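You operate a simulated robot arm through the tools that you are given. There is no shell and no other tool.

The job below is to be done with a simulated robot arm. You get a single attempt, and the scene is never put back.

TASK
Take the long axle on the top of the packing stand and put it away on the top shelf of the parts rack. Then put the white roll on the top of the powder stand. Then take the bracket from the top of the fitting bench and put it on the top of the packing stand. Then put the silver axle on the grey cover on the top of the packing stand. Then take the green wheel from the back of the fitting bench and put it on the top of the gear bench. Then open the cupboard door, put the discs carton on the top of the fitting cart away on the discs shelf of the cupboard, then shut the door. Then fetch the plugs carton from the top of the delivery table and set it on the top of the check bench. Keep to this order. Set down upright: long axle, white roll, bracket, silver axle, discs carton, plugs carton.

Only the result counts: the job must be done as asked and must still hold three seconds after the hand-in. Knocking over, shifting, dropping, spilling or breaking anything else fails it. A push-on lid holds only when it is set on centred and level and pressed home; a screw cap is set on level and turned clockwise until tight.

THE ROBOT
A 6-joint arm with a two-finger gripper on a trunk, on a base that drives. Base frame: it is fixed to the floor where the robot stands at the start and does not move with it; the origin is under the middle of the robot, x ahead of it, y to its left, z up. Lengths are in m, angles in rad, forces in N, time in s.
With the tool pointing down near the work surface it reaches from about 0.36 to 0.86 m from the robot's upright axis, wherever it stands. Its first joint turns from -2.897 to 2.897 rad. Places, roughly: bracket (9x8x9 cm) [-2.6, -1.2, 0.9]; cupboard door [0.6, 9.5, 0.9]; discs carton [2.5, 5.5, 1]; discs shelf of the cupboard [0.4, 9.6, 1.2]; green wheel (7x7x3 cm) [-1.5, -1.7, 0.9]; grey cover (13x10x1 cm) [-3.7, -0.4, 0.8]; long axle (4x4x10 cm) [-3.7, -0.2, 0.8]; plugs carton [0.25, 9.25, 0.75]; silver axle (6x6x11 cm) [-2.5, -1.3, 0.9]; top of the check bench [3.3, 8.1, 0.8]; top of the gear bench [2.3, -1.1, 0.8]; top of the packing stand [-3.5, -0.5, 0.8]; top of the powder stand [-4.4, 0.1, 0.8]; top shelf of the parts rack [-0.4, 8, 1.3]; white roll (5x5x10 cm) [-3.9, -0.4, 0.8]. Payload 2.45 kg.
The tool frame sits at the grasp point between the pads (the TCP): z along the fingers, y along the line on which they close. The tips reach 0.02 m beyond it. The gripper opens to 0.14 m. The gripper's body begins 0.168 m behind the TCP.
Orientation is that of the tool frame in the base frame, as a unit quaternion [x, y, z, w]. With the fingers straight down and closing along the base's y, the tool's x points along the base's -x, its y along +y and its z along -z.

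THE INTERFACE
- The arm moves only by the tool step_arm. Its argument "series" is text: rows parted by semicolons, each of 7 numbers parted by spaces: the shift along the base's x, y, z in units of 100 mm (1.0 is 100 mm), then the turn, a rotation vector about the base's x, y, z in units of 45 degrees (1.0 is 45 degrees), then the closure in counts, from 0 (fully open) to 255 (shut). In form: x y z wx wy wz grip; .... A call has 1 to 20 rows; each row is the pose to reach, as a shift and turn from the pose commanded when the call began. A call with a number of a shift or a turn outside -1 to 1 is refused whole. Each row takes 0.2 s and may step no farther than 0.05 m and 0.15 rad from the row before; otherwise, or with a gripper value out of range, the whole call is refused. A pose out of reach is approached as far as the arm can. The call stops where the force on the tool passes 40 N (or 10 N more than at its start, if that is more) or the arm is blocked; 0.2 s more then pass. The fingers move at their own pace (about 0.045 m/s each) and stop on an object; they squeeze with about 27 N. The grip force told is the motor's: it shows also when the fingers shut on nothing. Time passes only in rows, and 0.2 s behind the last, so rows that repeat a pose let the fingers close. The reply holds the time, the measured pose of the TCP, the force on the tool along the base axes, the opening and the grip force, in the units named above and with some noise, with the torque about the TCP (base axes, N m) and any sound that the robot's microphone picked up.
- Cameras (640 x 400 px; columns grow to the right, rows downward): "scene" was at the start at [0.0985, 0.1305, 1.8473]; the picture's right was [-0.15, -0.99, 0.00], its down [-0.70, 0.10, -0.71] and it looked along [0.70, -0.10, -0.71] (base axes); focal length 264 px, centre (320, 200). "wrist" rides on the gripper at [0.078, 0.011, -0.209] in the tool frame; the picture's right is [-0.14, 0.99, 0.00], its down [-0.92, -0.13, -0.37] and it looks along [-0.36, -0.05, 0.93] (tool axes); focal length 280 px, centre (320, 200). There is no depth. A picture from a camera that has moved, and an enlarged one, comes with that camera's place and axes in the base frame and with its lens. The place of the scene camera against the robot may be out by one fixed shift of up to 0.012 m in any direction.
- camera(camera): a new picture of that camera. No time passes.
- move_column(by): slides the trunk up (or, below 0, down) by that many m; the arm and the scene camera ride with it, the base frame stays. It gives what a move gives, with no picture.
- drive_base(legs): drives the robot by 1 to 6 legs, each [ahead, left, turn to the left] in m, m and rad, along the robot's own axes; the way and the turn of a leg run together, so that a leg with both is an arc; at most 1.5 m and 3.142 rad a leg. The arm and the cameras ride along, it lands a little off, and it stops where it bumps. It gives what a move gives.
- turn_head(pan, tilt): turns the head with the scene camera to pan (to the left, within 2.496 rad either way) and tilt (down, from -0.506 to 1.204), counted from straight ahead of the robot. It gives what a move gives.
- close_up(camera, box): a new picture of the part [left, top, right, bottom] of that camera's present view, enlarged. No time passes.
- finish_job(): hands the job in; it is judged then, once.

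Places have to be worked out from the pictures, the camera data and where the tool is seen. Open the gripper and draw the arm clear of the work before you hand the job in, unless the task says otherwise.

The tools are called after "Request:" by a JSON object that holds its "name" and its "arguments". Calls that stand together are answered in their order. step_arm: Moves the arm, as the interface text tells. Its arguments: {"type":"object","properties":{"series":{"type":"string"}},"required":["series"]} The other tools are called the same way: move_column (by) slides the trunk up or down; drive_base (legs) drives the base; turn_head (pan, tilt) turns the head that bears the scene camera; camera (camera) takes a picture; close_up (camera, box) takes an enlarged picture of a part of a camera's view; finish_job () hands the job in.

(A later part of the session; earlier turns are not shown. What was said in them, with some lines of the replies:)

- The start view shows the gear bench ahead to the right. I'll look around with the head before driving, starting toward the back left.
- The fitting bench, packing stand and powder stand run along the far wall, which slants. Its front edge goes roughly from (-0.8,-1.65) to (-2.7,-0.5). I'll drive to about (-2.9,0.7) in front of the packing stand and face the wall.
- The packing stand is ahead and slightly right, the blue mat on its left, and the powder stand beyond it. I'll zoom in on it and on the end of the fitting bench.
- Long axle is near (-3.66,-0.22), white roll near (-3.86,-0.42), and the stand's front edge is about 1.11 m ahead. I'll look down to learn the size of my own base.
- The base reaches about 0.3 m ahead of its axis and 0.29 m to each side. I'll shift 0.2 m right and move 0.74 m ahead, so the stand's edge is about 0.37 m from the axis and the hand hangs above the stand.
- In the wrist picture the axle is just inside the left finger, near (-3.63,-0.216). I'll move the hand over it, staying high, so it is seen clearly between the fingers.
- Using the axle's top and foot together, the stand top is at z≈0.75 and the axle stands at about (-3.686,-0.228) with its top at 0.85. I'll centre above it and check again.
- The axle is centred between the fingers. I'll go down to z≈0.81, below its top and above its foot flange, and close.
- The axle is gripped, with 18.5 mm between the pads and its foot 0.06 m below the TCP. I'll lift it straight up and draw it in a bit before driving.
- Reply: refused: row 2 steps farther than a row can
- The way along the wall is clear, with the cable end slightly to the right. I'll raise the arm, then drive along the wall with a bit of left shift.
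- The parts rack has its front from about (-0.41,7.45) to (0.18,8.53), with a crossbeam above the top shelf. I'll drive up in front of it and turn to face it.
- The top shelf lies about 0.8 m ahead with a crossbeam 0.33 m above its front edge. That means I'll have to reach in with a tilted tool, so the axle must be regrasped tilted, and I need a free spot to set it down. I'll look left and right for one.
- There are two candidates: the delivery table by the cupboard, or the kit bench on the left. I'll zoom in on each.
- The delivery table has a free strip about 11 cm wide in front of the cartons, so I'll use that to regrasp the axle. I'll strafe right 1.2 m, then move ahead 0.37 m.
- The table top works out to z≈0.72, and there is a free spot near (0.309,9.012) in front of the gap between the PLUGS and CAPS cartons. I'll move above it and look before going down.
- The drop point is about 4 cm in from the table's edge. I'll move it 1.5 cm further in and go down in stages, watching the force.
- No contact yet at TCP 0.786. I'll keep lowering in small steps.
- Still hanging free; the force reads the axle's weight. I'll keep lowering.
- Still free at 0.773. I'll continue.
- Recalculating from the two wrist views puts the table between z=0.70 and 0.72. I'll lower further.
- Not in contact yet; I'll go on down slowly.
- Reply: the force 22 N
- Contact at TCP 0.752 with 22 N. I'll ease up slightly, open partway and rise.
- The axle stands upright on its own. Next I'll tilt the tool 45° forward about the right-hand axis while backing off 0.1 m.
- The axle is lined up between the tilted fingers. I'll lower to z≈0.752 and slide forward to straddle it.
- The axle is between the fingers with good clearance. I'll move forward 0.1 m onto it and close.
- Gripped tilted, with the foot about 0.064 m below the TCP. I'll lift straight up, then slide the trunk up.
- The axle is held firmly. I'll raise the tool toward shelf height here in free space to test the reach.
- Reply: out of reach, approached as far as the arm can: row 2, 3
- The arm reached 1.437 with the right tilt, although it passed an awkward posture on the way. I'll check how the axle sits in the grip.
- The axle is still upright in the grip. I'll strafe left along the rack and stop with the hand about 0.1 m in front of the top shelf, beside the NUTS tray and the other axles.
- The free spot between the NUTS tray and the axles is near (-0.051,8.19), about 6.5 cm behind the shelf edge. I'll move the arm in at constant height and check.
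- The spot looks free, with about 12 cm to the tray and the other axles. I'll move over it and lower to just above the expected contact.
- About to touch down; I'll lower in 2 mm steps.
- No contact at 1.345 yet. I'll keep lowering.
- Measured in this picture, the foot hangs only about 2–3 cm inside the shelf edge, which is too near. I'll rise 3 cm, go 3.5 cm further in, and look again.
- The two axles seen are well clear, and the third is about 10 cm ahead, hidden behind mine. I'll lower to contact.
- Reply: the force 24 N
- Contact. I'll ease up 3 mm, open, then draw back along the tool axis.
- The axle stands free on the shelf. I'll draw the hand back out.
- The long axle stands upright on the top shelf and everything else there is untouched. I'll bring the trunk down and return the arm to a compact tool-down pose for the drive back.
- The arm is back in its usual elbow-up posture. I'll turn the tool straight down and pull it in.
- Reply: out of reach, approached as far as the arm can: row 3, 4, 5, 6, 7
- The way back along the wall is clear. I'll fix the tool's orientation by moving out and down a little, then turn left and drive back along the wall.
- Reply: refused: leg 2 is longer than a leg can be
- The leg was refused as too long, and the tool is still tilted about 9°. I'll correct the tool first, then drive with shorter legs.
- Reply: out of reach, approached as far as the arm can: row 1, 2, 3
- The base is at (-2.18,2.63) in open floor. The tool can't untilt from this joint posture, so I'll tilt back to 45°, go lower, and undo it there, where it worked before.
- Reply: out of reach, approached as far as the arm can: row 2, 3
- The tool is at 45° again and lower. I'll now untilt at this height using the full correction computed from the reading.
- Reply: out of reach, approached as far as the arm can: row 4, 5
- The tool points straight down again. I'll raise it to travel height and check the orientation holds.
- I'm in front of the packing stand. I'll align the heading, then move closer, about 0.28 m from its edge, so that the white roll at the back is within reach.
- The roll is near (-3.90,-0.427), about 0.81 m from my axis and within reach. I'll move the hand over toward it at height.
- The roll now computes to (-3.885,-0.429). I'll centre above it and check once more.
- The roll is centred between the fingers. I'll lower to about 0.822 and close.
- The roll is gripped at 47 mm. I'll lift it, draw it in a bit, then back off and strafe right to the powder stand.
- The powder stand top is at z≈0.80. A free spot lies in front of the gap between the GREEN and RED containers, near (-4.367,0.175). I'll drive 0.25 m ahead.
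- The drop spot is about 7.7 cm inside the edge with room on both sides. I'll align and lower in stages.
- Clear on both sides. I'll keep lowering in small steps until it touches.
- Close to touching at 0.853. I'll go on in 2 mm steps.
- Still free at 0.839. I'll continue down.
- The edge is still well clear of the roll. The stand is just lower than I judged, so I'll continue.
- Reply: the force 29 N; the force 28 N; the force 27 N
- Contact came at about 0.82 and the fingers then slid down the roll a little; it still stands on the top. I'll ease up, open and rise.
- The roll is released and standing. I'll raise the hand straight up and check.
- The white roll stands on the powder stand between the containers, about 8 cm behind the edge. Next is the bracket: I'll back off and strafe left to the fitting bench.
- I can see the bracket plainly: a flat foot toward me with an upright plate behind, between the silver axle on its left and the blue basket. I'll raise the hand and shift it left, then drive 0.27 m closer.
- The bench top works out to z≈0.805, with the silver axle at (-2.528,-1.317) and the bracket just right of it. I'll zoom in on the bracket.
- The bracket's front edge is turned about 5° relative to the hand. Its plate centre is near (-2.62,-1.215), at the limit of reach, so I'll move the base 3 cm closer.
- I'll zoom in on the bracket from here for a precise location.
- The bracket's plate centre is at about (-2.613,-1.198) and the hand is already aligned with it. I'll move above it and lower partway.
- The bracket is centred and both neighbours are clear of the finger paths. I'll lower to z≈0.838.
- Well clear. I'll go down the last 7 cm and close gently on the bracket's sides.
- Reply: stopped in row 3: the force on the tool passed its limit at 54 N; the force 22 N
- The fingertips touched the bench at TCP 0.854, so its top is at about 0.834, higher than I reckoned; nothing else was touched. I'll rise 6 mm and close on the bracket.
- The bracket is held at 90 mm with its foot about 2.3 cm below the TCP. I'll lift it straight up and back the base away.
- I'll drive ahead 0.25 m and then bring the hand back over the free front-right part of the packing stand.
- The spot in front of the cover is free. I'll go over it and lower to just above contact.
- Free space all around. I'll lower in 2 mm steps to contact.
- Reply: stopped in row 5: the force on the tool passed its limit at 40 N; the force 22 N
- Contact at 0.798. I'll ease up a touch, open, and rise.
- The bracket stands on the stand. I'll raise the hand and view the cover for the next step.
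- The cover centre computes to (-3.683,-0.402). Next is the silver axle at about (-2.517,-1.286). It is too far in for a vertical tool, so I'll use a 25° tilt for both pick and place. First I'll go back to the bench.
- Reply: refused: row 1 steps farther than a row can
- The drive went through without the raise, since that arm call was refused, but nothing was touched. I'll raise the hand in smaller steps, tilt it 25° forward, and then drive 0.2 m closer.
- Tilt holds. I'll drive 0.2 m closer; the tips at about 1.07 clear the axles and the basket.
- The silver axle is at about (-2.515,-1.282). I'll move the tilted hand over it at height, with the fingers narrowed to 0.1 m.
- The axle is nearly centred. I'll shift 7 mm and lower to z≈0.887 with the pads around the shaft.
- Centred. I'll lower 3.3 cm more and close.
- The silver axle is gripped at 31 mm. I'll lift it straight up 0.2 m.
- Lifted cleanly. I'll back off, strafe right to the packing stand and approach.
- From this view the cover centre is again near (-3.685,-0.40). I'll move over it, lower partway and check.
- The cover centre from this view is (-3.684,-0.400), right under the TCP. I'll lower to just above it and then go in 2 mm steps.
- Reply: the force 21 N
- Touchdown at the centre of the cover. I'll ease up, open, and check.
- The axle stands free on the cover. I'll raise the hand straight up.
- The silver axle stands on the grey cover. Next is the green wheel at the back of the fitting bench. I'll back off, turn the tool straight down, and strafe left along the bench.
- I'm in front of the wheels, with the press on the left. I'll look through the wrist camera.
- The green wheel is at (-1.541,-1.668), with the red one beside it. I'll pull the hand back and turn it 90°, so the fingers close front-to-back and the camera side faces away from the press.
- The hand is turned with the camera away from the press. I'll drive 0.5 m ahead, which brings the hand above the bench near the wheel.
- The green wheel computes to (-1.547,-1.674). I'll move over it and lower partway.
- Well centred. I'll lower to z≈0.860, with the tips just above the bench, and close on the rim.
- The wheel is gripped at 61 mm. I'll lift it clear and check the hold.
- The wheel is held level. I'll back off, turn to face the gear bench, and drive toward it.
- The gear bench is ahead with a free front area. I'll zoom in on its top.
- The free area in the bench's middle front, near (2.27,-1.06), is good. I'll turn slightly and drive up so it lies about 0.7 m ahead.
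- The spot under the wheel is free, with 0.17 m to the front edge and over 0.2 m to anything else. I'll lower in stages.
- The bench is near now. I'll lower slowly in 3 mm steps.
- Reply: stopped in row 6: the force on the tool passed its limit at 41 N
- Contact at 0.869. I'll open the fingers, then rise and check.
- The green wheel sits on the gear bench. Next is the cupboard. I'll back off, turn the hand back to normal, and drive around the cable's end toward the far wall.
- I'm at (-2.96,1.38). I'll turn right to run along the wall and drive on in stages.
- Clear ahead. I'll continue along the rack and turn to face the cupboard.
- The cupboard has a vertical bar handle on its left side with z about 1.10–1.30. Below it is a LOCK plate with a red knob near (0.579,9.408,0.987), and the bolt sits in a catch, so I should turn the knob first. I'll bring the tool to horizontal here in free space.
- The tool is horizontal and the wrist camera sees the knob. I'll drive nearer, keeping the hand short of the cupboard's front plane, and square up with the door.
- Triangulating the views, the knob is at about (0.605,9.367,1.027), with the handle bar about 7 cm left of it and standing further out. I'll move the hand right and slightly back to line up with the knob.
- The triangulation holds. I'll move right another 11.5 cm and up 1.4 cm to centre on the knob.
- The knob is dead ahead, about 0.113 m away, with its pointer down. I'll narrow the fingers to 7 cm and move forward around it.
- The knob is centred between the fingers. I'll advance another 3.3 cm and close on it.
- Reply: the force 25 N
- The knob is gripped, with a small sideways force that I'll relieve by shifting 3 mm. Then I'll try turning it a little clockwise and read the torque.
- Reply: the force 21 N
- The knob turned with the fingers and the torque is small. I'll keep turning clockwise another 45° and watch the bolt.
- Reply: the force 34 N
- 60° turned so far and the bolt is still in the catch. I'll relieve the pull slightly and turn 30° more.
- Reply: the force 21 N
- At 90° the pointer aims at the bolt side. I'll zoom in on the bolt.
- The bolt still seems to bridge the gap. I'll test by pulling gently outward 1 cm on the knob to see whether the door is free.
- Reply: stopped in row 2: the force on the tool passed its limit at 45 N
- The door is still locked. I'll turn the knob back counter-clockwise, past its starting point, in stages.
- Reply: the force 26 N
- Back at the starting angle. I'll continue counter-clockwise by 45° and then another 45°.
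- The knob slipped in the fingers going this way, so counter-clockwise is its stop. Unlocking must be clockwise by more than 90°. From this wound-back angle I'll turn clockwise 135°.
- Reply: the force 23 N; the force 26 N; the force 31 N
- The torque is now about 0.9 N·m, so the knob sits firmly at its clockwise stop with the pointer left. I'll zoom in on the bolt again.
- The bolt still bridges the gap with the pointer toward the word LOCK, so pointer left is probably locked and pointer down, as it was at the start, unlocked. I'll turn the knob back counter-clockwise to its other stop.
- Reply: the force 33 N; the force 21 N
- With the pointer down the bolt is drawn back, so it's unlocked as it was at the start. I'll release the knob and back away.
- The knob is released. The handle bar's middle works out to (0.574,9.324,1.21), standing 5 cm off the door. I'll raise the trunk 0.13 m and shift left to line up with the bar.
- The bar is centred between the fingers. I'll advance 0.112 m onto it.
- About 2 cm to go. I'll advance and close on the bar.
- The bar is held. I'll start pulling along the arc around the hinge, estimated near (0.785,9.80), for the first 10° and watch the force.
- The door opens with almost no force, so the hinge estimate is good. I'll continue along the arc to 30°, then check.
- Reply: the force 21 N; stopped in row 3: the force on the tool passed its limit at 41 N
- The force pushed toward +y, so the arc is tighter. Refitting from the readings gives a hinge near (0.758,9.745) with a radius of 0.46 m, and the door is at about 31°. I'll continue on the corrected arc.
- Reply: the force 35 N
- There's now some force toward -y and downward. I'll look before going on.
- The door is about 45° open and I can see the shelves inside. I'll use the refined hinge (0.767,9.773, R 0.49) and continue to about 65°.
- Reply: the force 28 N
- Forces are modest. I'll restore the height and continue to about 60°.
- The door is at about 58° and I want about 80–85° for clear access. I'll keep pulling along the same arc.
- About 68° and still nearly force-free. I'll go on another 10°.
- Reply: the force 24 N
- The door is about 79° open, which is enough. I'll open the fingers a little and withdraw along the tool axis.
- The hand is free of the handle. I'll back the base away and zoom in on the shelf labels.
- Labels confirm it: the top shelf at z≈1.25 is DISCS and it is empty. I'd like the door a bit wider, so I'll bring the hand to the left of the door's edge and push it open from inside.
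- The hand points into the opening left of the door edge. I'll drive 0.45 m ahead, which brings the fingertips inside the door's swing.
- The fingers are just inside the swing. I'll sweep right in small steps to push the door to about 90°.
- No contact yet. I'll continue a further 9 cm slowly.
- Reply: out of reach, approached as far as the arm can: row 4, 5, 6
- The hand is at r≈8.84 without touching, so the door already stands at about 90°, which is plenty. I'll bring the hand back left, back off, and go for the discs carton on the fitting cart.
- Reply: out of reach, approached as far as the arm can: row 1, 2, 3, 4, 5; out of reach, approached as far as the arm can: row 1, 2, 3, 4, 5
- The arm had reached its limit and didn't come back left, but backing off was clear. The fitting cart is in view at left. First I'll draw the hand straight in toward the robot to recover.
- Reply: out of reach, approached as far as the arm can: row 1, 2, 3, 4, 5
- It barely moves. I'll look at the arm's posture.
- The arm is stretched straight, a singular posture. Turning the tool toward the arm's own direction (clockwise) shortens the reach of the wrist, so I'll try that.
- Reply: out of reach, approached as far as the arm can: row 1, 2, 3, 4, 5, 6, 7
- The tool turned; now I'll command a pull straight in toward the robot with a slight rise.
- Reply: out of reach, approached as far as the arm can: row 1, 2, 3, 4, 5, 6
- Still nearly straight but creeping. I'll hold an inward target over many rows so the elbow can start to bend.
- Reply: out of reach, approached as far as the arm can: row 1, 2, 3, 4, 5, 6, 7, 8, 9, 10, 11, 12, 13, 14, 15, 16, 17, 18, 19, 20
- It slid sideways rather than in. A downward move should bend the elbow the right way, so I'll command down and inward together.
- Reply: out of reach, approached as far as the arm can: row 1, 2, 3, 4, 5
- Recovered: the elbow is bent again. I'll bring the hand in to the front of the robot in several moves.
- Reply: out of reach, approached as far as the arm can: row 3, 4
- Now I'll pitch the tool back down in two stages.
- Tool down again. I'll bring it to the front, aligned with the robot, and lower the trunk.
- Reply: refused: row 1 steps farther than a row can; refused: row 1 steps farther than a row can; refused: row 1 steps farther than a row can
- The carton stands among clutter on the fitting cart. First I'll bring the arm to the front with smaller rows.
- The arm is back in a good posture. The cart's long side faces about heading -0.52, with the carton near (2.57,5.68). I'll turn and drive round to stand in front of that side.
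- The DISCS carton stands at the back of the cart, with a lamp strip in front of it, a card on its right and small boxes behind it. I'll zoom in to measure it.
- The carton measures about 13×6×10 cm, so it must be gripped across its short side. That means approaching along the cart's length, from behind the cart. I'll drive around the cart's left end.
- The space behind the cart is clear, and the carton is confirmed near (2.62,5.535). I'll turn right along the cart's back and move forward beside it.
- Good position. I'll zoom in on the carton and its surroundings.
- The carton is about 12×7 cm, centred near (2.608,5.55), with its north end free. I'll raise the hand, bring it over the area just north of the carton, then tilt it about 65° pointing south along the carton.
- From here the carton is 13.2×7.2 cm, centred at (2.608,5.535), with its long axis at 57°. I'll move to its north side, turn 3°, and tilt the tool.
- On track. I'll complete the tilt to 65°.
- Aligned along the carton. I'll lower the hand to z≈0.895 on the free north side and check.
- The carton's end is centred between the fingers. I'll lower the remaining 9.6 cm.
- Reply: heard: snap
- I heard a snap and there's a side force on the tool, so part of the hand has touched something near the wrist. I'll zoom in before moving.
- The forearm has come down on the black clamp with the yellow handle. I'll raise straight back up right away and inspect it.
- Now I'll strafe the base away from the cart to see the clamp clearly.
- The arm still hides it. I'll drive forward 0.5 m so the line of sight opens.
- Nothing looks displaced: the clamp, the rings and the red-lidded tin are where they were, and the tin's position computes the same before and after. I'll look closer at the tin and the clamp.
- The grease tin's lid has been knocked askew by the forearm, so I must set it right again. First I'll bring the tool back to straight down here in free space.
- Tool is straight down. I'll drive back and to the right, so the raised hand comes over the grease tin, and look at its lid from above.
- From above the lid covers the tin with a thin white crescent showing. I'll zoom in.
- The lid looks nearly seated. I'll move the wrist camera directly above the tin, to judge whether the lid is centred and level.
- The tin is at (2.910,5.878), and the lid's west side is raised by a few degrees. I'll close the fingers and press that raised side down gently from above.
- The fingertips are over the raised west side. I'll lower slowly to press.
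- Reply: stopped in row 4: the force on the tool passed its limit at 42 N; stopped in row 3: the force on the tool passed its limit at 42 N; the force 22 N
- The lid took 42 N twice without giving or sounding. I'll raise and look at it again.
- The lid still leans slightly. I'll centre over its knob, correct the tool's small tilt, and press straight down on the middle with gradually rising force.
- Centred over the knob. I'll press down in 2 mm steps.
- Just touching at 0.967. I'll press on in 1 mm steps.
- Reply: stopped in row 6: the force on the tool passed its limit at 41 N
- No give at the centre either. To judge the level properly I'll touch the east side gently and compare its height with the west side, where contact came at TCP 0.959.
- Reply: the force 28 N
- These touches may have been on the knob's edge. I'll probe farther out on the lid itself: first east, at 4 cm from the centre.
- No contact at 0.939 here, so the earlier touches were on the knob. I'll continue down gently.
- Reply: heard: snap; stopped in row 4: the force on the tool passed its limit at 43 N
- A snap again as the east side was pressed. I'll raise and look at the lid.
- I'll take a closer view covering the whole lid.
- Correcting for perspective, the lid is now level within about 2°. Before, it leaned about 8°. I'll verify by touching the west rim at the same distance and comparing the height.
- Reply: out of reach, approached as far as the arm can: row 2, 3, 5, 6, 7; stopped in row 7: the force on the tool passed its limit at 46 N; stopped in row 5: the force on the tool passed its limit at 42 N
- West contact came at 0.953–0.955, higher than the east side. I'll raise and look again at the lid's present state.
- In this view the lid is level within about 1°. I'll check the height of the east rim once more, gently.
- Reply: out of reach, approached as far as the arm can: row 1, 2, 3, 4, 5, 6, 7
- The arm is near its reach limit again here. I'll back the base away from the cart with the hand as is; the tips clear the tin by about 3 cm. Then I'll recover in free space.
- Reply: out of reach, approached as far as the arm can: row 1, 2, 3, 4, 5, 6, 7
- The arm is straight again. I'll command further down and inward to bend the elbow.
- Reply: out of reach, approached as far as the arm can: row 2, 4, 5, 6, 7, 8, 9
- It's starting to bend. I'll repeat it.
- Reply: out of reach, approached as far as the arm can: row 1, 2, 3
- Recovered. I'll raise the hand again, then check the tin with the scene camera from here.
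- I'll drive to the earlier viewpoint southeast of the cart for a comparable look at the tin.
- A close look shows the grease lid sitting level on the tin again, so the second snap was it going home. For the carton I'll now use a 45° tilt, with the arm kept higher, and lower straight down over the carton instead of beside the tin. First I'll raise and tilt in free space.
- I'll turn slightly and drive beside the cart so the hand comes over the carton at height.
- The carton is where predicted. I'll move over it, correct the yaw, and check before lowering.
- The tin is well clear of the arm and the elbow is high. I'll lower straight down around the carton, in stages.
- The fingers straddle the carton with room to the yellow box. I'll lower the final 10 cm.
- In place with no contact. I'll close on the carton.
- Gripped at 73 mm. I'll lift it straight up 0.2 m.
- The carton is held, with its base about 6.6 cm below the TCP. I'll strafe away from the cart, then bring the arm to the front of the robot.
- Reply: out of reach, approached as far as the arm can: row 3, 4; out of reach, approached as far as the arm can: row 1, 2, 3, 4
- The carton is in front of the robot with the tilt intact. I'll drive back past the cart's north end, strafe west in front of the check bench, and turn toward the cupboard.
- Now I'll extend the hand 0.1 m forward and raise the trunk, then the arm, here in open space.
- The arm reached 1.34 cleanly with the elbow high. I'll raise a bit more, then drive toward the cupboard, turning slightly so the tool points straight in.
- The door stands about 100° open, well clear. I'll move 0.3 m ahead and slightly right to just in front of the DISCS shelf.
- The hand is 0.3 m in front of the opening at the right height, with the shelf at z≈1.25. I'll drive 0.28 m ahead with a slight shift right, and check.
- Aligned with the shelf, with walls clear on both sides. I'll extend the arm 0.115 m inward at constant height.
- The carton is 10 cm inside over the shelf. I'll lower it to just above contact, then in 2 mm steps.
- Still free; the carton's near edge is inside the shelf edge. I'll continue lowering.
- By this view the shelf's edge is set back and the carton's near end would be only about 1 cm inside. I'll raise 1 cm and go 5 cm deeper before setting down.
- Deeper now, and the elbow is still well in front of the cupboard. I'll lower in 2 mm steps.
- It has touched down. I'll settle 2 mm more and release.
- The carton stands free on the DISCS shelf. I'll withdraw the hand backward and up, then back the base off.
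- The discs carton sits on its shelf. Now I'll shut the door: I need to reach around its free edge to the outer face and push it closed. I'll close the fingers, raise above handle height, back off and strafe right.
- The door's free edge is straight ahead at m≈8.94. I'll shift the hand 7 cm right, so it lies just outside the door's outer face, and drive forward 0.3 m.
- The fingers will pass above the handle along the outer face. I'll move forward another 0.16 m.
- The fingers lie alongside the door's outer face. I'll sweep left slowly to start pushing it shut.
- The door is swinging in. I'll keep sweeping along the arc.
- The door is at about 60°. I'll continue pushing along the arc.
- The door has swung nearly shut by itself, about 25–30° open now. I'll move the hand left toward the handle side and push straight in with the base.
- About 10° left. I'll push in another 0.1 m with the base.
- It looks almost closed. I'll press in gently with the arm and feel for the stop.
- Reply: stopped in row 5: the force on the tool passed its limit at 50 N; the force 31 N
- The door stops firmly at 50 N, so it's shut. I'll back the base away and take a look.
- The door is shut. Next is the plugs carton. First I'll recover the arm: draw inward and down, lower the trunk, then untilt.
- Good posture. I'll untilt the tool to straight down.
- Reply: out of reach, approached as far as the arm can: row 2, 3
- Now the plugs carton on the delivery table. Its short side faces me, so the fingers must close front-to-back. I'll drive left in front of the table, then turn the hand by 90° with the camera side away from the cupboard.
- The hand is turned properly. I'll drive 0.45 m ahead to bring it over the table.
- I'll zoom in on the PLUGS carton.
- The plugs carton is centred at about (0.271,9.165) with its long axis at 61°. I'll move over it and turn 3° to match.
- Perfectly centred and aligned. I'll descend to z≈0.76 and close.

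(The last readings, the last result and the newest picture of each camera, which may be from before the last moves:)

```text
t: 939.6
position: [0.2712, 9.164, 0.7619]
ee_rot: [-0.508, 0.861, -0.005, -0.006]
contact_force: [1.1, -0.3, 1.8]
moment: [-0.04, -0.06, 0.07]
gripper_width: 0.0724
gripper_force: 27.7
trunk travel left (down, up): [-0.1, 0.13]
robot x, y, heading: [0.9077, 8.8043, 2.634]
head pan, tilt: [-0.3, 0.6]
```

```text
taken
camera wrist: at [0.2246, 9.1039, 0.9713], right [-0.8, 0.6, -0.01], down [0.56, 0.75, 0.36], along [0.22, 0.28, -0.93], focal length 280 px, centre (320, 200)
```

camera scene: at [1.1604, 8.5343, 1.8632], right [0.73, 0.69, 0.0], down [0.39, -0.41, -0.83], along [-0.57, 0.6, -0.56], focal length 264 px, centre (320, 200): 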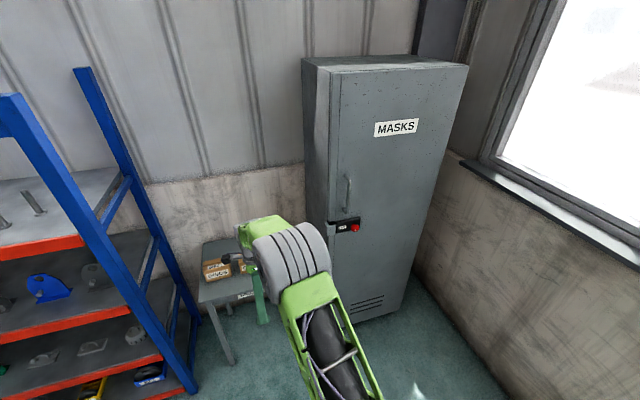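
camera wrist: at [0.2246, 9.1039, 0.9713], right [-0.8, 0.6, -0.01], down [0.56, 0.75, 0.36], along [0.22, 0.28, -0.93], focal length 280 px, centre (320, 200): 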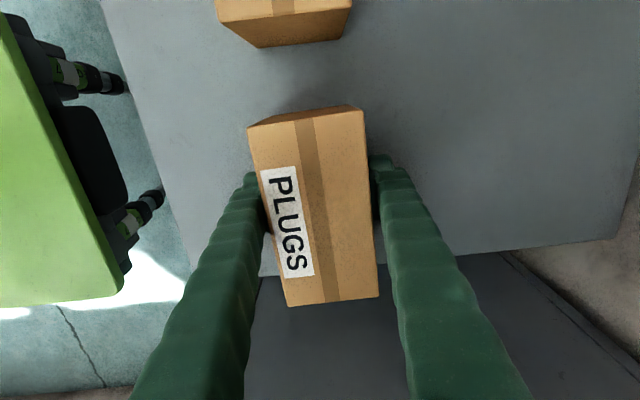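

The plugs carton is gripped. I'll lift it and drive to the check bench.

Request:
{"name": "step_arm", "arguments": {"series": "0 0 0.2 0 0 0 255; 0 0 0.6 0 0 0 255; 0 0 1 0 0 0 255; 0 0 1 0 0 0 255"}}

Request:
{"name": "step_arm", "arguments": {"series": "0 0 0.4 0 0 0 255; 0 0 0.8 0 0 0 255; 0 0 1 0 0 0 255; 0 0 1 0 0 0 255"}}

Request:
{"name": "step_arm", "arguments": {"series": "0 0 0.4 0 0 0 255; 0 0 0.8 0 0 0 255; 0 0 0.9 0 0 0 255; 0 0 0.9 0 0 0 255"}}

Request:
{"name": "drive_base", "arguments": {"legs": [[-0.6, 0, 0], [0, 0, -1.587], [-0.45, 0, 0], [0, -0.7, 0], [0, -0.7, 0]]}}

Request:
{"name": "turn_head", "arguments": {"pan": 0, "tilt": 0.6}}

Request:
{"name": "camera", "arguments": {"camera": "scene"}}

```text
t: 940.6
position: [0.2707, 9.1632, 0.8628]
ee_rot: [-0.508, 0.861, -0.005, -0.005]
contact_force: [0.2, -0.5, -3.4]
moment: [-0.03, 0.04, 0.01]
gripper_width: 0.0722
gripper_force: 27.2
trunk travel left (down, up): [-0.1, 0.13]
robot x, y, heading: [0.9026, 8.8056, 2.634]
head pan, tilt: [-0.3, 0.6]
```

```text
t: 941.6
position: [0.2696, 9.165, 0.9629]
ee_rot: [-0.509, 0.861, -0.005, -0.005]
contact_force: [-0.1, -0.8, -4.1]
moment: [-0.01, 0.01, 0.0]
gripper_width: 0.0724
gripper_force: 26.9
trunk travel left (down, up): [-0.1, 0.13]
robot x, y, heading: [0.9065, 8.8019, 2.629]
head pan, tilt: [-0.3, 0.6]
```

```text
t: 942.6
position: [0.2688, 9.1629, 1.0523]
ee_rot: [-0.508, 0.861, -0.005, -0.005]
contact_force: [-0.2, -0.1, -4.4]
moment: [-0.01, -0.03, -0.02]
gripper_width: 0.0725
gripper_force: 26.6
trunk travel left (down, up): [-0.1, 0.13]
robot x, y, heading: [0.9047, 8.8016, 2.628]
head pan, tilt: [-0.3, 0.6]
```

```text
t: 964.5
position: [2.7816, 8.0258, 1.0528]
ee_rot: [0.266, 0.964, 0.0, -0.008]
contact_force: [-0.1, 0.5, -3.4]
moment: [0.05, 0.01, -0.05]
gripper_width: 0.0724
gripper_force: 26.9
trunk travel left (down, up): [-0.1, 0.13]
robot x, y, heading: [2.3973, 7.4077, 1.029]
head pan, tilt: [-0.3, 0.6]
```

```text
t: 965.3
position: [2.7815, 8.025, 1.052]
ee_rot: [0.267, 0.964, 0.0, -0.007]
contact_force: [-0.3, 0.2, -3.9]
moment: [0.0, -0.03, -0.01]
gripper_width: 0.0724
gripper_force: 26.9
trunk travel left (down, up): [-0.1, 0.13]
robot x, y, heading: [2.4033, 7.4014, 1.023]
head pan, tilt: [0.0, 0.6]
```

```text
taken
camera scene: at [2.3388, 7.5639, 1.8632], right [0.85, -0.52, 0.0], down [-0.29, -0.48, -0.82], along [0.43, 0.71, -0.57], focal length 264 px, centre (320, 200)
```

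scene: 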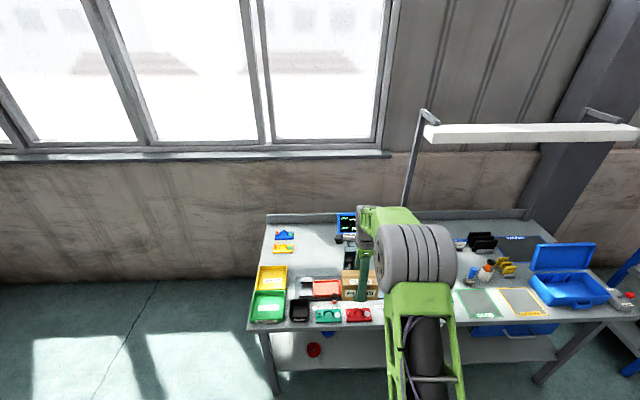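

I'm at the check bench. I'll zoom in to find a free spot on its top.

Request:
{"name": "close_up", "arguments": {"camera": "scene", "box": [240, 205, 440, 335]}}

Request:
{"name": "close_up", "arguments": {"camera": "scene", "box": [430, 205, 640, 335]}}

Request:
{"name": "camera", "arguments": {"camera": "wrist"}}

```text
3.08 times, centred on (340, 270) of scene
camera zoom: at [2.3388, 7.5639, 1.8632], right [0.85, -0.52, 0.0], down [-0.29, -0.48, -0.82], along [0.43, 0.71, -0.57], focal length 812 px, centre (258, -15)
```

zoom: 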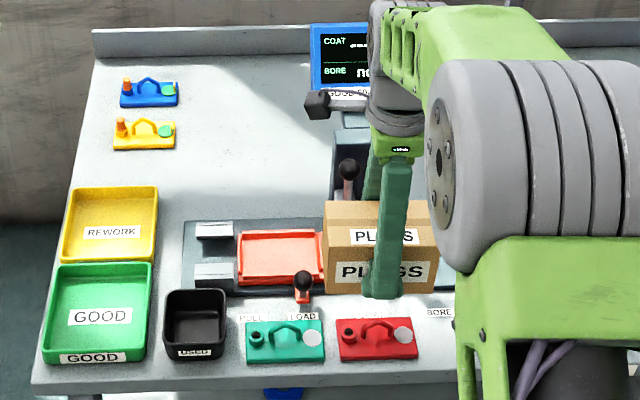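

```text
3.05 times, centred on (535, 270) of scene
camera zoom: at [2.3388, 7.5639, 1.8632], right [0.85, -0.52, 0.0], down [-0.29, -0.48, -0.82], along [0.43, 0.71, -0.57], focal length 804 px, centre (-335, -13)
```

zoom: 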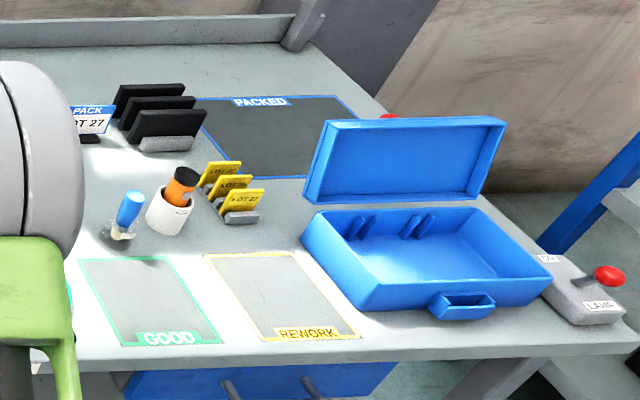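

```text
taken
camera wrist: at [2.7223, 8.0737, 1.261], right [0.63, 0.78, -0.01], down [0.73, -0.58, 0.36], along [0.27, -0.23, -0.93], focal length 280 px, centre (320, 200)
```

wrist: 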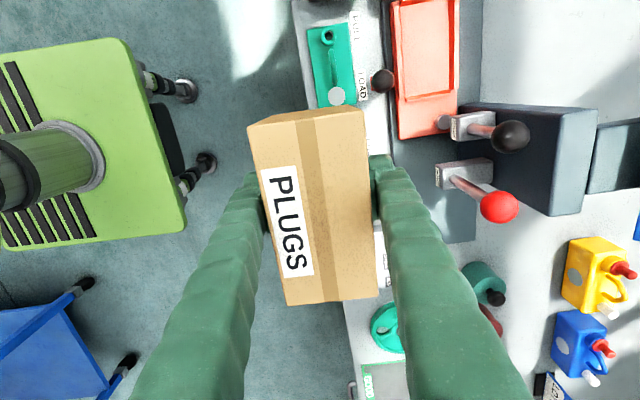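

The bare area at the back left of the bench is free, between the small blue and yellow gauges and the screen. I'll raise the trunk so the carton clears everything, strafe left 0.16 m and move ahead 0.3 m.

Request:
{"name": "move_column", "arguments": {"by": 0.12}}

Request:
{"name": "drive_base", "arguments": {"legs": [[0, 0.17, 0], [0.3, 0, 0]]}}

Request:
{"name": "camera", "arguments": {"camera": "wrist"}}

Request:
{"name": "camera", "arguments": {"camera": "scene"}}

```text
t: 966.8
position: [2.7808, 8.0252, 1.1714]
ee_rot: [0.267, 0.964, 0.0, -0.008]
contact_force: [0.2, 0.3, -3.7]
moment: [-0.02, 0.06, -0.04]
gripper_width: 0.0722
gripper_force: 26.4
trunk travel left (down, up): [-0.22, 0.01]
robot x, y, heading: [2.3998, 7.4081, 1.032]
head pan, tilt: [0.0, 0.6]
```

```text
t: 970.6
position: [2.7944, 8.3663, 1.1719]
ee_rot: [0.27, 0.963, -0.001, -0.008]
contact_force: [0.3, 0.8, -3.9]
moment: [-0.04, 0.02, 0.0]
gripper_width: 0.0723
gripper_force: 26.5
trunk travel left (down, up): [-0.22, 0.01]
robot x, y, heading: [2.4086, 7.7472, 1.015]
head pan, tilt: [0.0, 0.6]
```

```text
taken
camera wrist: at [2.7367, 8.416, 1.3803], right [0.63, 0.77, -0.01], down [0.73, -0.59, 0.36], along [0.27, -0.23, -0.93], focal length 280 px, centre (320, 200)
```

wrist: 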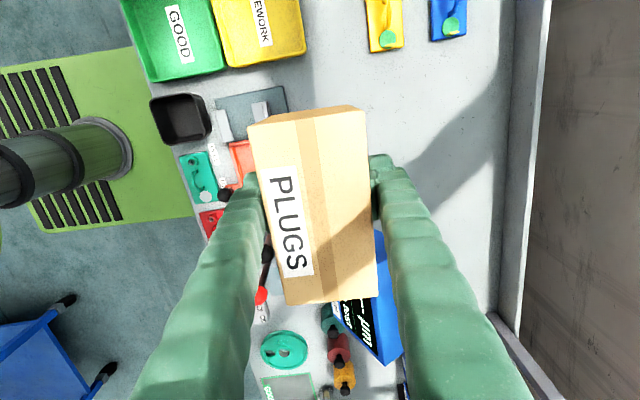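

```text
taken
camera scene: at [2.3493, 7.9099, 1.9831], right [0.85, -0.53, 0.0], down [-0.3, -0.48, -0.82], along [0.43, 0.7, -0.57], focal length 264 px, centre (320, 200)
```

scene: 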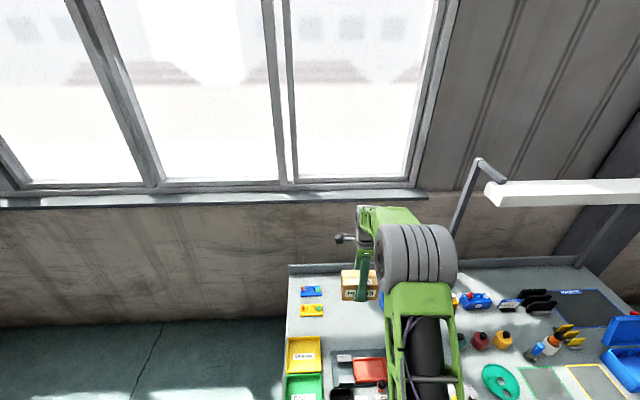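

The bare spot is just ahead. I'll extend 5.5 cm forward and lower partway, then check.

Request:
{"name": "step_arm", "arguments": {"series": "0.15 0.24 0 0 0 0 255; 0.29 0.47 0 0 0 0 255; 0.29 0.47 -0.4 0 0 0 255; 0.29 0.47 -0.8 0 0 0 255; 0.29 0.47 -1 0 0 0 255; 0.29 0.47 -1 0 0 0 255"}}

Request:
{"name": "camera", "arguments": {"camera": "wrist"}}

Request:
{"name": "close_up", "arguments": {"camera": "scene", "box": [280, 200, 480, 400]}}

```text
t: 972.0
position: [2.8223, 8.415, 1.0727]
ee_rot: [0.271, 0.963, 0.0, -0.008]
contact_force: [0.3, -0.3, -3.6]
moment: [0.02, 0.02, -0.03]
gripper_width: 0.0722
gripper_force: 27.4
trunk travel left (down, up): [-0.22, 0.01]
robot x, y, heading: [2.408, 7.7444, 1.018]
head pan, tilt: [0.0, 0.6]
```

```text
taken
camera wrist: at [2.7648, 8.464, 1.2805], right [0.63, 0.77, -0.01], down [0.72, -0.59, 0.36], along [0.27, -0.23, -0.93], focal length 280 px, centre (320, 200)
```

wrist: 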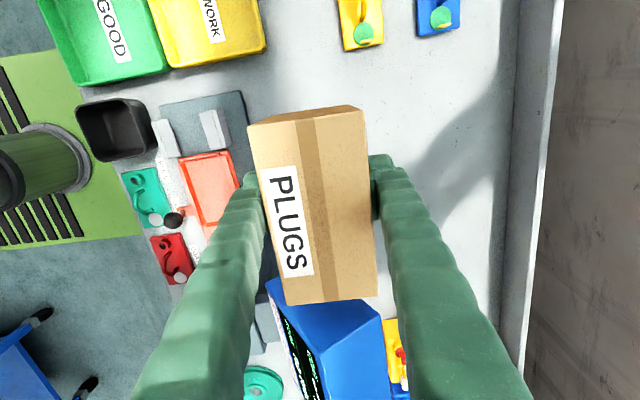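

```text
2.00 times, centred on (380, 300) of scene
camera zoom: at [2.3484, 7.9085, 1.9832], right [0.85, -0.53, 0.0], down [-0.3, -0.48, -0.83], along [0.43, 0.7, -0.56], focal length 528 px, centre (200, 0)
```

zoom: 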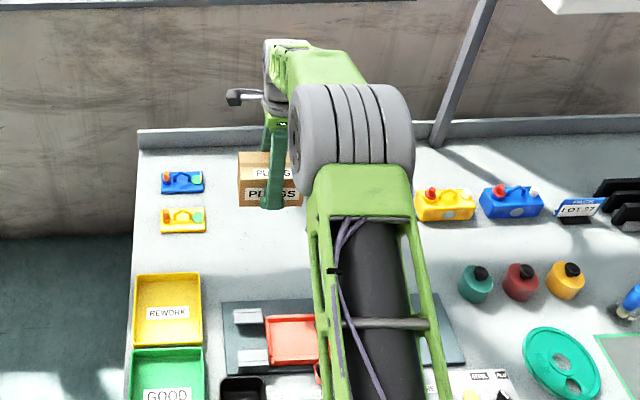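

The carton is clear of the screen on the right and the gauges on the left. I'll nudge 2 cm left and 2 cm back for even margins and lower further.

Request:
{"name": "step_arm", "arguments": {"series": "-0.28 -0.06 0 0 0 0 255; -0.28 -0.06 -0.3 0 0 0 255; -0.28 -0.06 -0.6 0 0 0 255; -0.28 -0.06 -0.9 0 0 0 255; -0.28 -0.06 -1 0 0 0 255; -0.28 -0.06 -1 0 0 0 255"}}

Request:
{"name": "camera", "arguments": {"camera": "wrist"}}

Request:
{"name": "close_up", "arguments": {"camera": "scene", "box": [280, 200, 480, 400]}}

```text
t: 973.4
position: [2.795, 8.4066, 0.9711]
ee_rot: [0.271, 0.963, 0.001, -0.007]
contact_force: [0.1, -0.5, -3.9]
moment: [0.02, 0.01, 0.0]
gripper_width: 0.0721
gripper_force: 27.0
trunk travel left (down, up): [-0.22, 0.01]
robot x, y, heading: [2.4089, 7.7499, 1.017]
head pan, tilt: [0.0, 0.6]
```

```text
taken
camera wrist: at [2.7365, 8.4564, 1.181], right [0.63, 0.77, -0.01], down [0.72, -0.59, 0.36], along [0.27, -0.23, -0.93], focal length 280 px, centre (320, 200)
```

wrist: 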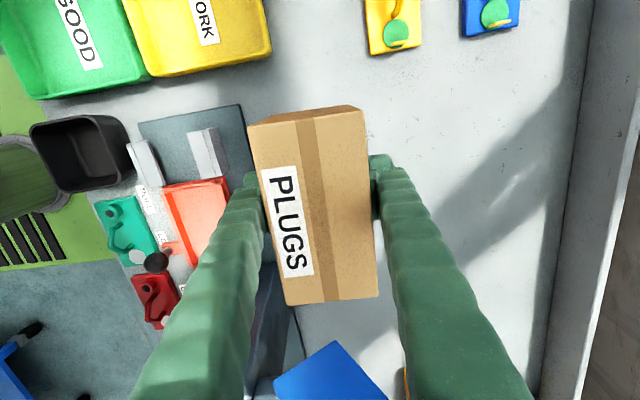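

```text
2.00 times, centred on (380, 300) of scene
camera zoom: at [2.3486, 7.9088, 1.9832], right [0.85, -0.53, 0.0], down [-0.3, -0.48, -0.82], along [0.43, 0.7, -0.57], focal length 528 px, centre (200, 0)
```

zoom: 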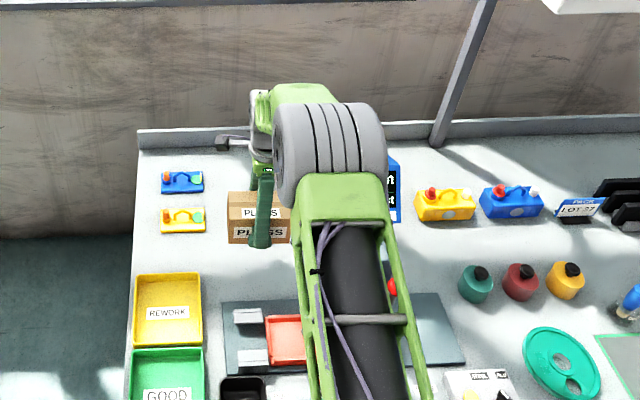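

Good clearance all round. I'll lower 5 cm, then go in small steps.

Request:
{"name": "step_arm", "arguments": {"series": "0 0 -0.2 0 0 0 255; 0 0 -0.4 0 0 0 255; 0 0 -0.45 0 0 0 255; 0 0 -0.5 0 0 0 255; 0 0 -0.5 0 0 0 255"}}

Request:
{"name": "step_arm", "arguments": {"series": "0 0 -0.03 0 0 0 255; 0 0 -0.06 0 0 0 255; 0 0 -0.09 0 0 0 255; 0 0 -0.12 0 0 0 255; 0 0 -0.12 0 0 0 255"}}

```text
t: 974.6
position: [2.7939, 8.4088, 0.9231]
ee_rot: [0.271, 0.963, -0.001, -0.007]
contact_force: [0.6, 0.2, -3.7]
moment: [0.0, -0.01, 0.01]
gripper_width: 0.0722
gripper_force: 26.7
trunk travel left (down, up): [-0.22, 0.01]
robot x, y, heading: [2.4072, 7.7479, 1.022]
head pan, tilt: [0.0, 0.6]
```

```text
t: 975.8
position: [2.7955, 8.4077, 0.9091]
ee_rot: [0.27, 0.963, 0.0, -0.007]
contact_force: [-0.8, 0.2, -4.1]
moment: [0.03, 0.02, 0.02]
gripper_width: 0.0723
gripper_force: 27.2
trunk travel left (down, up): [-0.22, 0.01]
robot x, y, heading: [2.4084, 7.7503, 1.014]
head pan, tilt: [0.0, 0.6]
```

Request:
{"name": "step_arm", "arguments": {"series": "0 0 -0.03 0 0 0 255; 0 0 -0.06 0 0 0 255; 0 0 -0.09 0 0 0 255; 0 0 -0.12 0 0 0 255; 0 0 -0.12 0 0 0 255"}}

Request:
{"name": "camera", "arguments": {"camera": "wrist"}}

```text
t: 977.0
position: [2.7943, 8.4077, 0.8979]
ee_rot: [0.271, 0.963, 0.0, -0.007]
contact_force: [0.0, 0.9, -2.9]
moment: [-0.01, 0.0, 0.01]
gripper_width: 0.072
gripper_force: 27.0
trunk travel left (down, up): [-0.22, 0.01]
robot x, y, heading: [2.4139, 7.7472, 1.02]
head pan, tilt: [0.0, 0.6]
```

```text
taken
camera wrist: at [2.7368, 8.4563, 1.1072], right [0.63, 0.77, -0.01], down [0.72, -0.59, 0.36], along [0.27, -0.23, -0.93], focal length 280 px, centre (320, 200)
```

wrist: 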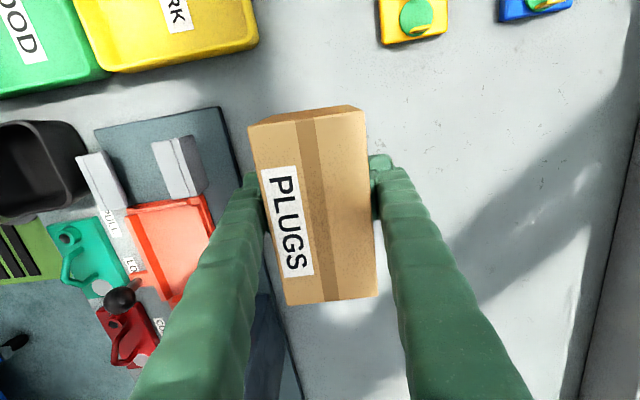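

Still clear of the fixture. I'll keep lowering.

Request:
{"name": "step_arm", "arguments": {"series": "0 0 -0.03 0 0 0 255; 0 0 -0.06 0 0 0 255; 0 0 -0.09 0 0 0 255; 0 0 -0.12 0 0 0 255; 0 0 -0.12 0 0 0 255"}}

```text
t: 978.2
position: [2.7958, 8.4075, 0.886]
ee_rot: [0.271, 0.962, 0.0, -0.008]
contact_force: [0.1, 0.6, -4.4]
moment: [0.02, 0.0, 0.0]
gripper_width: 0.0721
gripper_force: 27.0
trunk travel left (down, up): [-0.22, 0.01]
robot x, y, heading: [2.4116, 7.7477, 1.017]
head pan, tilt: [0.0, 0.6]
```

Request:
{"name": "step_arm", "arguments": {"series": "0 0 -0.03 0 0 0 255; 0 0 -0.06 0 0 0 255; 0 0 -0.09 0 0 0 255; 0 0 -0.12 0 0 0 255; 0 0 -0.12 0 0 0 255"}}

```text
t: 979.4
position: [2.7939, 8.4066, 0.8745]
ee_rot: [0.27, 0.963, 0.0, -0.008]
contact_force: [-0.5, 0.7, -3.5]
moment: [-0.01, 0.0, -0.02]
gripper_width: 0.072
gripper_force: 27.2
trunk travel left (down, up): [-0.22, 0.01]
robot x, y, heading: [2.4105, 7.7486, 1.017]
head pan, tilt: [0.0, 0.6]
```

Request:
{"name": "step_arm", "arguments": {"series": "0 0 -0.03 0 0 0 255; 0 0 -0.06 0 0 0 255; 0 0 -0.09 0 0 0 255; 0 0 -0.12 0 0 0 255; 0 0 -0.12 0 0 0 255"}}

Request:
{"name": "camera", "arguments": {"camera": "wrist"}}

```text
t: 980.6
position: [2.7949, 8.4069, 0.8626]
ee_rot: [0.271, 0.963, -0.001, -0.007]
contact_force: [-0.1, -0.1, -3.4]
moment: [-0.04, -0.02, 0.0]
gripper_width: 0.0723
gripper_force: 27.2
trunk travel left (down, up): [-0.22, 0.01]
robot x, y, heading: [2.406, 7.7482, 1.018]
head pan, tilt: [0.0, 0.6]
```

```text
taken
camera wrist: at [2.7371, 8.4562, 1.0713], right [0.63, 0.77, -0.01], down [0.73, -0.59, 0.36], along [0.27, -0.23, -0.93], focal length 280 px, centre (320, 200)
```

wrist: 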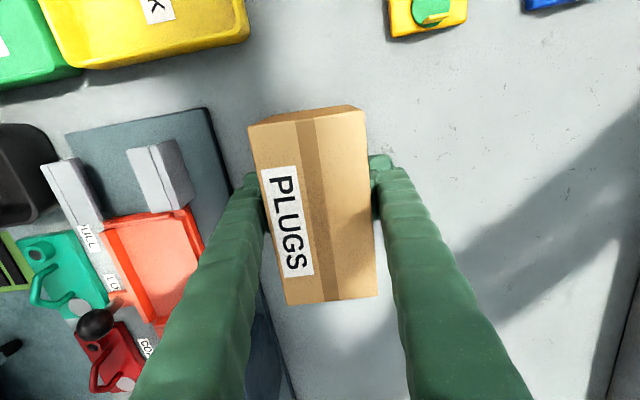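

Nearly there. I'll continue in 2 mm steps.

Request:
{"name": "step_arm", "arguments": {"series": "0 0 -0.02 0 0 0 255; 0 0 -0.04 0 0 0 255; 0 0 -0.06 0 0 0 255; 0 0 -0.08 0 0 0 255; 0 0 -0.1 0 0 0 255; 0 0 -0.1 0 0 0 255"}}

```text
t: 982.0
position: [2.7952, 8.4069, 0.8525]
ee_rot: [0.27, 0.963, 0.001, -0.008]
contact_force: [-0.4, 0.4, -4.1]
moment: [0.01, 0.0, 0.03]
gripper_width: 0.0723
gripper_force: 27.0
trunk travel left (down, up): [-0.22, 0.01]
robot x, y, heading: [2.4097, 7.7461, 1.017]
head pan, tilt: [0.0, 0.6]
```

Request:
{"name": "step_arm", "arguments": {"series": "0 0 -0.02 0 0 0 255; 0 0 -0.04 0 0 0 255; 0 0 -0.06 0 0 0 255; 0 0 -0.08 0 0 0 255; 0 0 -0.08 0 0 0 255"}}

```text
t: 983.2
position: [2.795, 8.4061, 0.845]
ee_rot: [0.271, 0.963, 0.0, -0.007]
contact_force: [-0.4, -0.6, -4.1]
moment: [0.02, 0.01, 0.0]
gripper_width: 0.0722
gripper_force: 26.7
trunk travel left (down, up): [-0.22, 0.01]
robot x, y, heading: [2.4033, 7.7516, 1.017]
head pan, tilt: [0.0, 0.6]
```

Request:
{"name": "step_arm", "arguments": {"series": "0 0 -0.02 0 0 0 255; 0 0 -0.04 0 0 0 255; 0 0 -0.06 0 0 0 255; 0 0 -0.08 0 0 0 255; 0 0 -0.08 0 0 0 255"}}

Request:
{"name": "camera", "arguments": {"camera": "wrist"}}

```text
t: 984.4
position: [2.7955, 8.4076, 0.8394]
ee_rot: [0.271, 0.963, 0.003, -0.007]
contact_force: [-2.2, 1.9, 29.9]
moment: [-0.02, -0.05, 0.01]
gripper_width: 0.0721
gripper_force: 27.2
trunk travel left (down, up): [-0.22, 0.01]
robot x, y, heading: [2.4078, 7.7485, 1.014]
head pan, tilt: [0.0, 0.6]
```

```text
taken
camera wrist: at [2.7368, 8.4554, 1.0484], right [0.63, 0.77, 0.0], down [0.72, -0.59, 0.35], along [0.27, -0.22, -0.94], focal length 280 px, centre (320, 200)
```

wrist: 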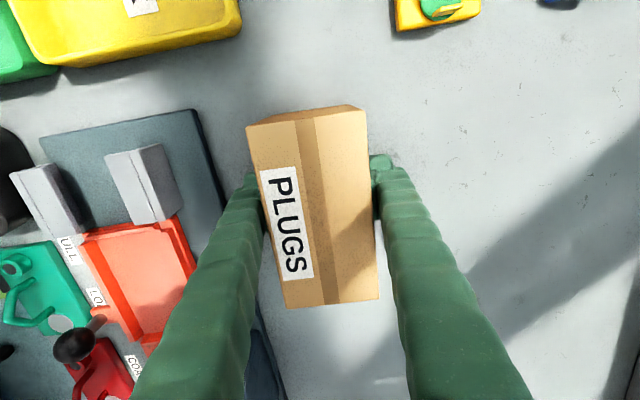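

Touchdown. I'll ease up, open a little, and rise straight.

Request:
{"name": "step_arm", "arguments": {"series": "0 0 0.03 0 0 0 255; 0 0 0.03 0 0 0 180; 0 0 0.03 0 0 0 110; 0 0 0.03 0 0 0 85; 0 0 0.03 0 0 0 85; 0 0 0.03 0 0 0 85"}}

Request:
{"name": "step_arm", "arguments": {"series": "0 0 0.3 0 0 0 85; 0 0 0.7 0 0 0 85; 0 0 1 0 0 0 85; 0 0 1 0 0 0 85"}}

Request:
{"name": "step_arm", "arguments": {"series": "0 0 0.4 0 0 0 85; 0 0 0.8 0 0 0 85; 0 0 1 0 0 0 85; 0 0 1 0 0 0 85"}}

Request:
{"name": "camera", "arguments": {"camera": "wrist"}}

```text
t: 985.8
position: [2.795, 8.4081, 0.8389]
ee_rot: [0.27, 0.963, 0.0, -0.008]
contact_force: [0.1, -0.2, -0.5]
moment: [-0.01, 0.0, 0.02]
gripper_width: 0.0937
gripper_force: 0.1
trunk travel left (down, up): [-0.22, 0.01]
robot x, y, heading: [2.4063, 7.7521, 1.012]
head pan, tilt: [0.0, 0.6]
```

```text
t: 986.8
position: [2.7969, 8.4064, 0.939]
ee_rot: [0.271, 0.963, 0.001, -0.008]
contact_force: [-0.2, 1.0, 0.2]
moment: [0.01, 0.02, 0.02]
gripper_width: 0.0932
gripper_force: 0.0
trunk travel left (down, up): [-0.22, 0.01]
robot x, y, heading: [2.4081, 7.7496, 1.017]
head pan, tilt: [0.0, 0.6]
```

```text
t: 987.8
position: [2.7963, 8.405, 1.0407]
ee_rot: [0.271, 0.963, -0.001, -0.008]
contact_force: [-0.3, -0.4, 0.1]
moment: [-0.06, 0.02, 0.0]
gripper_width: 0.0935
gripper_force: 0.0
trunk travel left (down, up): [-0.22, 0.01]
robot x, y, heading: [2.4091, 7.7496, 1.018]
head pan, tilt: [0.0, 0.6]
```

```text
taken
camera wrist: at [2.7376, 8.4546, 1.2488], right [0.63, 0.77, -0.01], down [0.72, -0.59, 0.36], along [0.27, -0.23, -0.93], focal length 280 px, centre (320, 200)
```

wrist: 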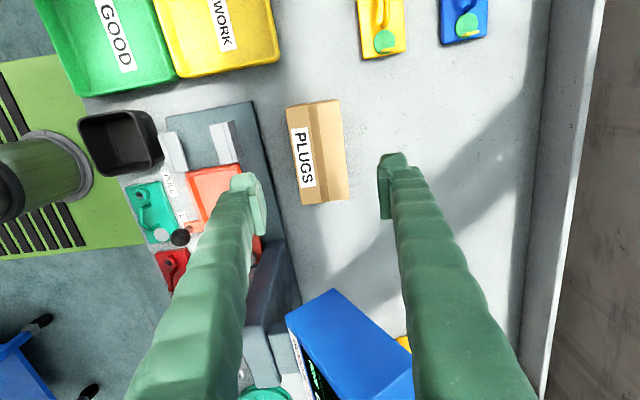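

The plugs carton stands free on the check bench. I'll raise a little more, back the base away, and have a last look at the bench.

Request:
{"name": "step_arm", "arguments": {"series": "0 0 0.4 0 0 0 40; 0 0 0.6 0 0 0 0; 0 0 0.6 0 0 0 0"}}

Request:
{"name": "drive_base", "arguments": {"legs": [[-0.5, 0, 0]]}}

Request:
{"name": "camera", "arguments": {"camera": "scene"}}

Request:
{"name": "turn_head", "arguments": {"pan": -2.3, "tilt": 0.5}}

Request:
{"name": "camera", "arguments": {"camera": "scene"}}

```text
t: 988.6
position: [2.7946, 8.4073, 1.1001]
ee_rot: [0.27, 0.963, 0.0, -0.008]
contact_force: [-0.1, -0.3, -0.1]
moment: [0.0, 0.03, 0.04]
gripper_width: 0.1402
gripper_force: 0.0
trunk travel left (down, up): [-0.22, 0.01]
robot x, y, heading: [2.407, 7.7483, 1.021]
head pan, tilt: [0.0, 0.6]
```

```text
t: 991.6
position: [2.5341, 7.9778, 1.0999]
ee_rot: [0.273, 0.962, 0.002, -0.007]
contact_force: [-0.1, 0.3, 0.0]
moment: [0.02, -0.05, 0.01]
gripper_width: 0.1401
gripper_force: 0.0
trunk travel left (down, up): [-0.22, 0.01]
robot x, y, heading: [2.1428, 7.3201, 1.009]
head pan, tilt: [0.0, 0.6]
```

```text
taken
camera scene: at [2.084, 7.4823, 1.9832], right [0.85, -0.53, 0.0], down [-0.3, -0.48, -0.83], along [0.44, 0.7, -0.56], focal length 264 px, centre (320, 200)
```

scene: 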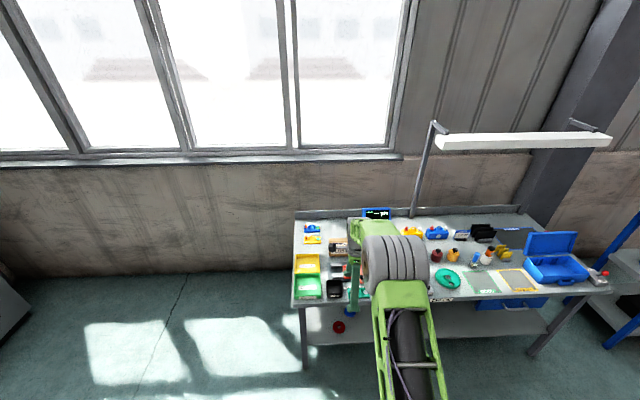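

```text
t: 993.7
position: [2.5348, 7.9791, 1.0997]
ee_rot: [0.273, 0.962, 0.0, -0.007]
contact_force: [0.0, -0.4, 0.4]
moment: [-0.01, -0.01, 0.05]
gripper_width: 0.14
gripper_force: 0.2
trunk travel left (down, up): [-0.22, 0.01]
robot x, y, heading: [2.1427, 7.3231, 1.016]
head pan, tilt: [-2.3, 0.499]
```

```text
taken
camera scene: at [2.063, 7.3208, 1.9923], right [-0.96, -0.28, 0.0], down [-0.13, 0.46, -0.88], along [0.24, -0.84, -0.48], focal length 264 px, centre (320, 200)
```

scene: 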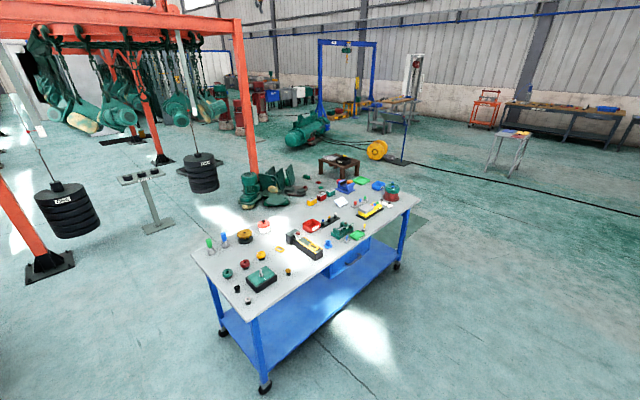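

I'll take a close look at the cart from here to confirm the tin and the rest are in order.

Request:
{"name": "close_up", "arguments": {"camera": "scene", "box": [240, 205, 290, 245]}}

Request:
{"name": "close_up", "arguments": {"camera": "scene", "box": [190, 170, 430, 320]}}

```text
10.00 times, centred on (265, 225) of scene
camera zoom: at [2.063, 7.3208, 1.9923], right [-0.96, -0.28, 0.0], down [-0.13, 0.46, -0.88], along [0.24, -0.84, -0.48], focal length 2638 px, centre (870, -50)
```

zoom: 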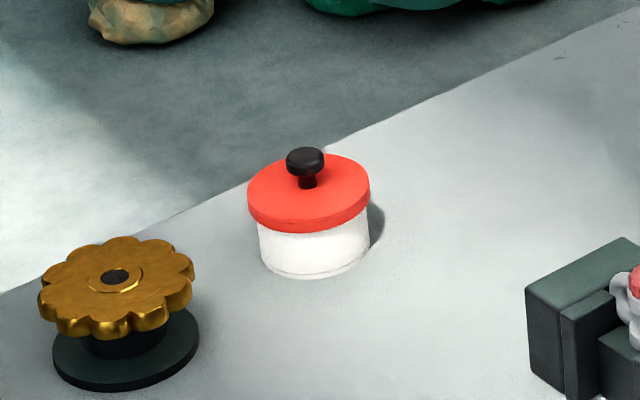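

```text
2.67 times, centred on (310, 245) of scene
camera zoom: at [2.063, 7.3208, 1.9923], right [-0.96, -0.28, 0.0], down [-0.13, 0.46, -0.88], along [0.24, -0.84, -0.48], focal length 704 px, centre (347, 80)
```

zoom: 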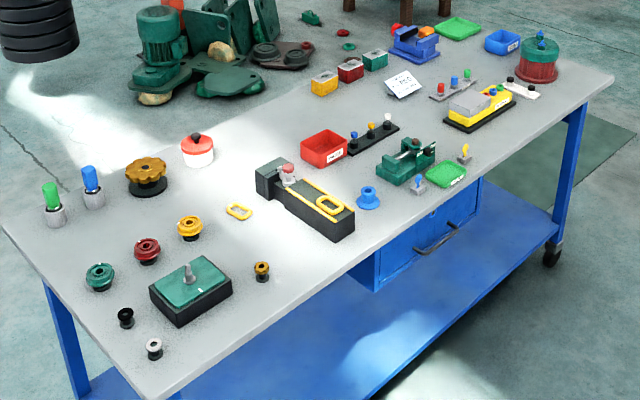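

Everything on the cart is in order: the grease lid sits level and closed and the other items are undisturbed. The seven tasks are done in the order asked, the gripper is open and the arm is clear of the work, so I'm handing the job in.

Request:
{"name": "finish_job", "arguments": {}}

```text
The job is handed in.
```

I did all seven steps in the order asked and handed the job in, but I disturbed one thing along the way. No verdict came back with the hand-in. My own checks were by camera and by the arm's force readings.

| Item | Where it is now |
|---|---|
| Long axle | Upright on the top shelf of the parts rack |
| White roll | Upright on the powder stand, between the two containers |
| Bracket | Standing on the packing stand, in front of the grey cover |
| Silver axle | Upright in the middle of the grey cover |
| Green wheel | On the gear bench |
| Discs carton | Upright on the DISCS shelf of the cupboard; door pushed shut until it stopped firmly |
| Plugs carton | Upright at the back left of the check bench |

**What I disturbed:** while reaching for the discs carton, the hand hit the grease tin on the fitting cart and knocked its lid askew. I pressed the lid back until it snapped. In the last pictures it sits level and closed on the tin, perhaps 1–2 mm off centre. I never tested whether it holds. The tin had not moved and nothing else on the cart looked out of place.

- **Cupboard lock:** I turned the knob to LOCK and back while working out how it works. It is back where it started, unlocked.
- **Long axle:** I set it down briefly on the delivery table to change my grip, because the rack's crossbeam meant reaching in at an angle.
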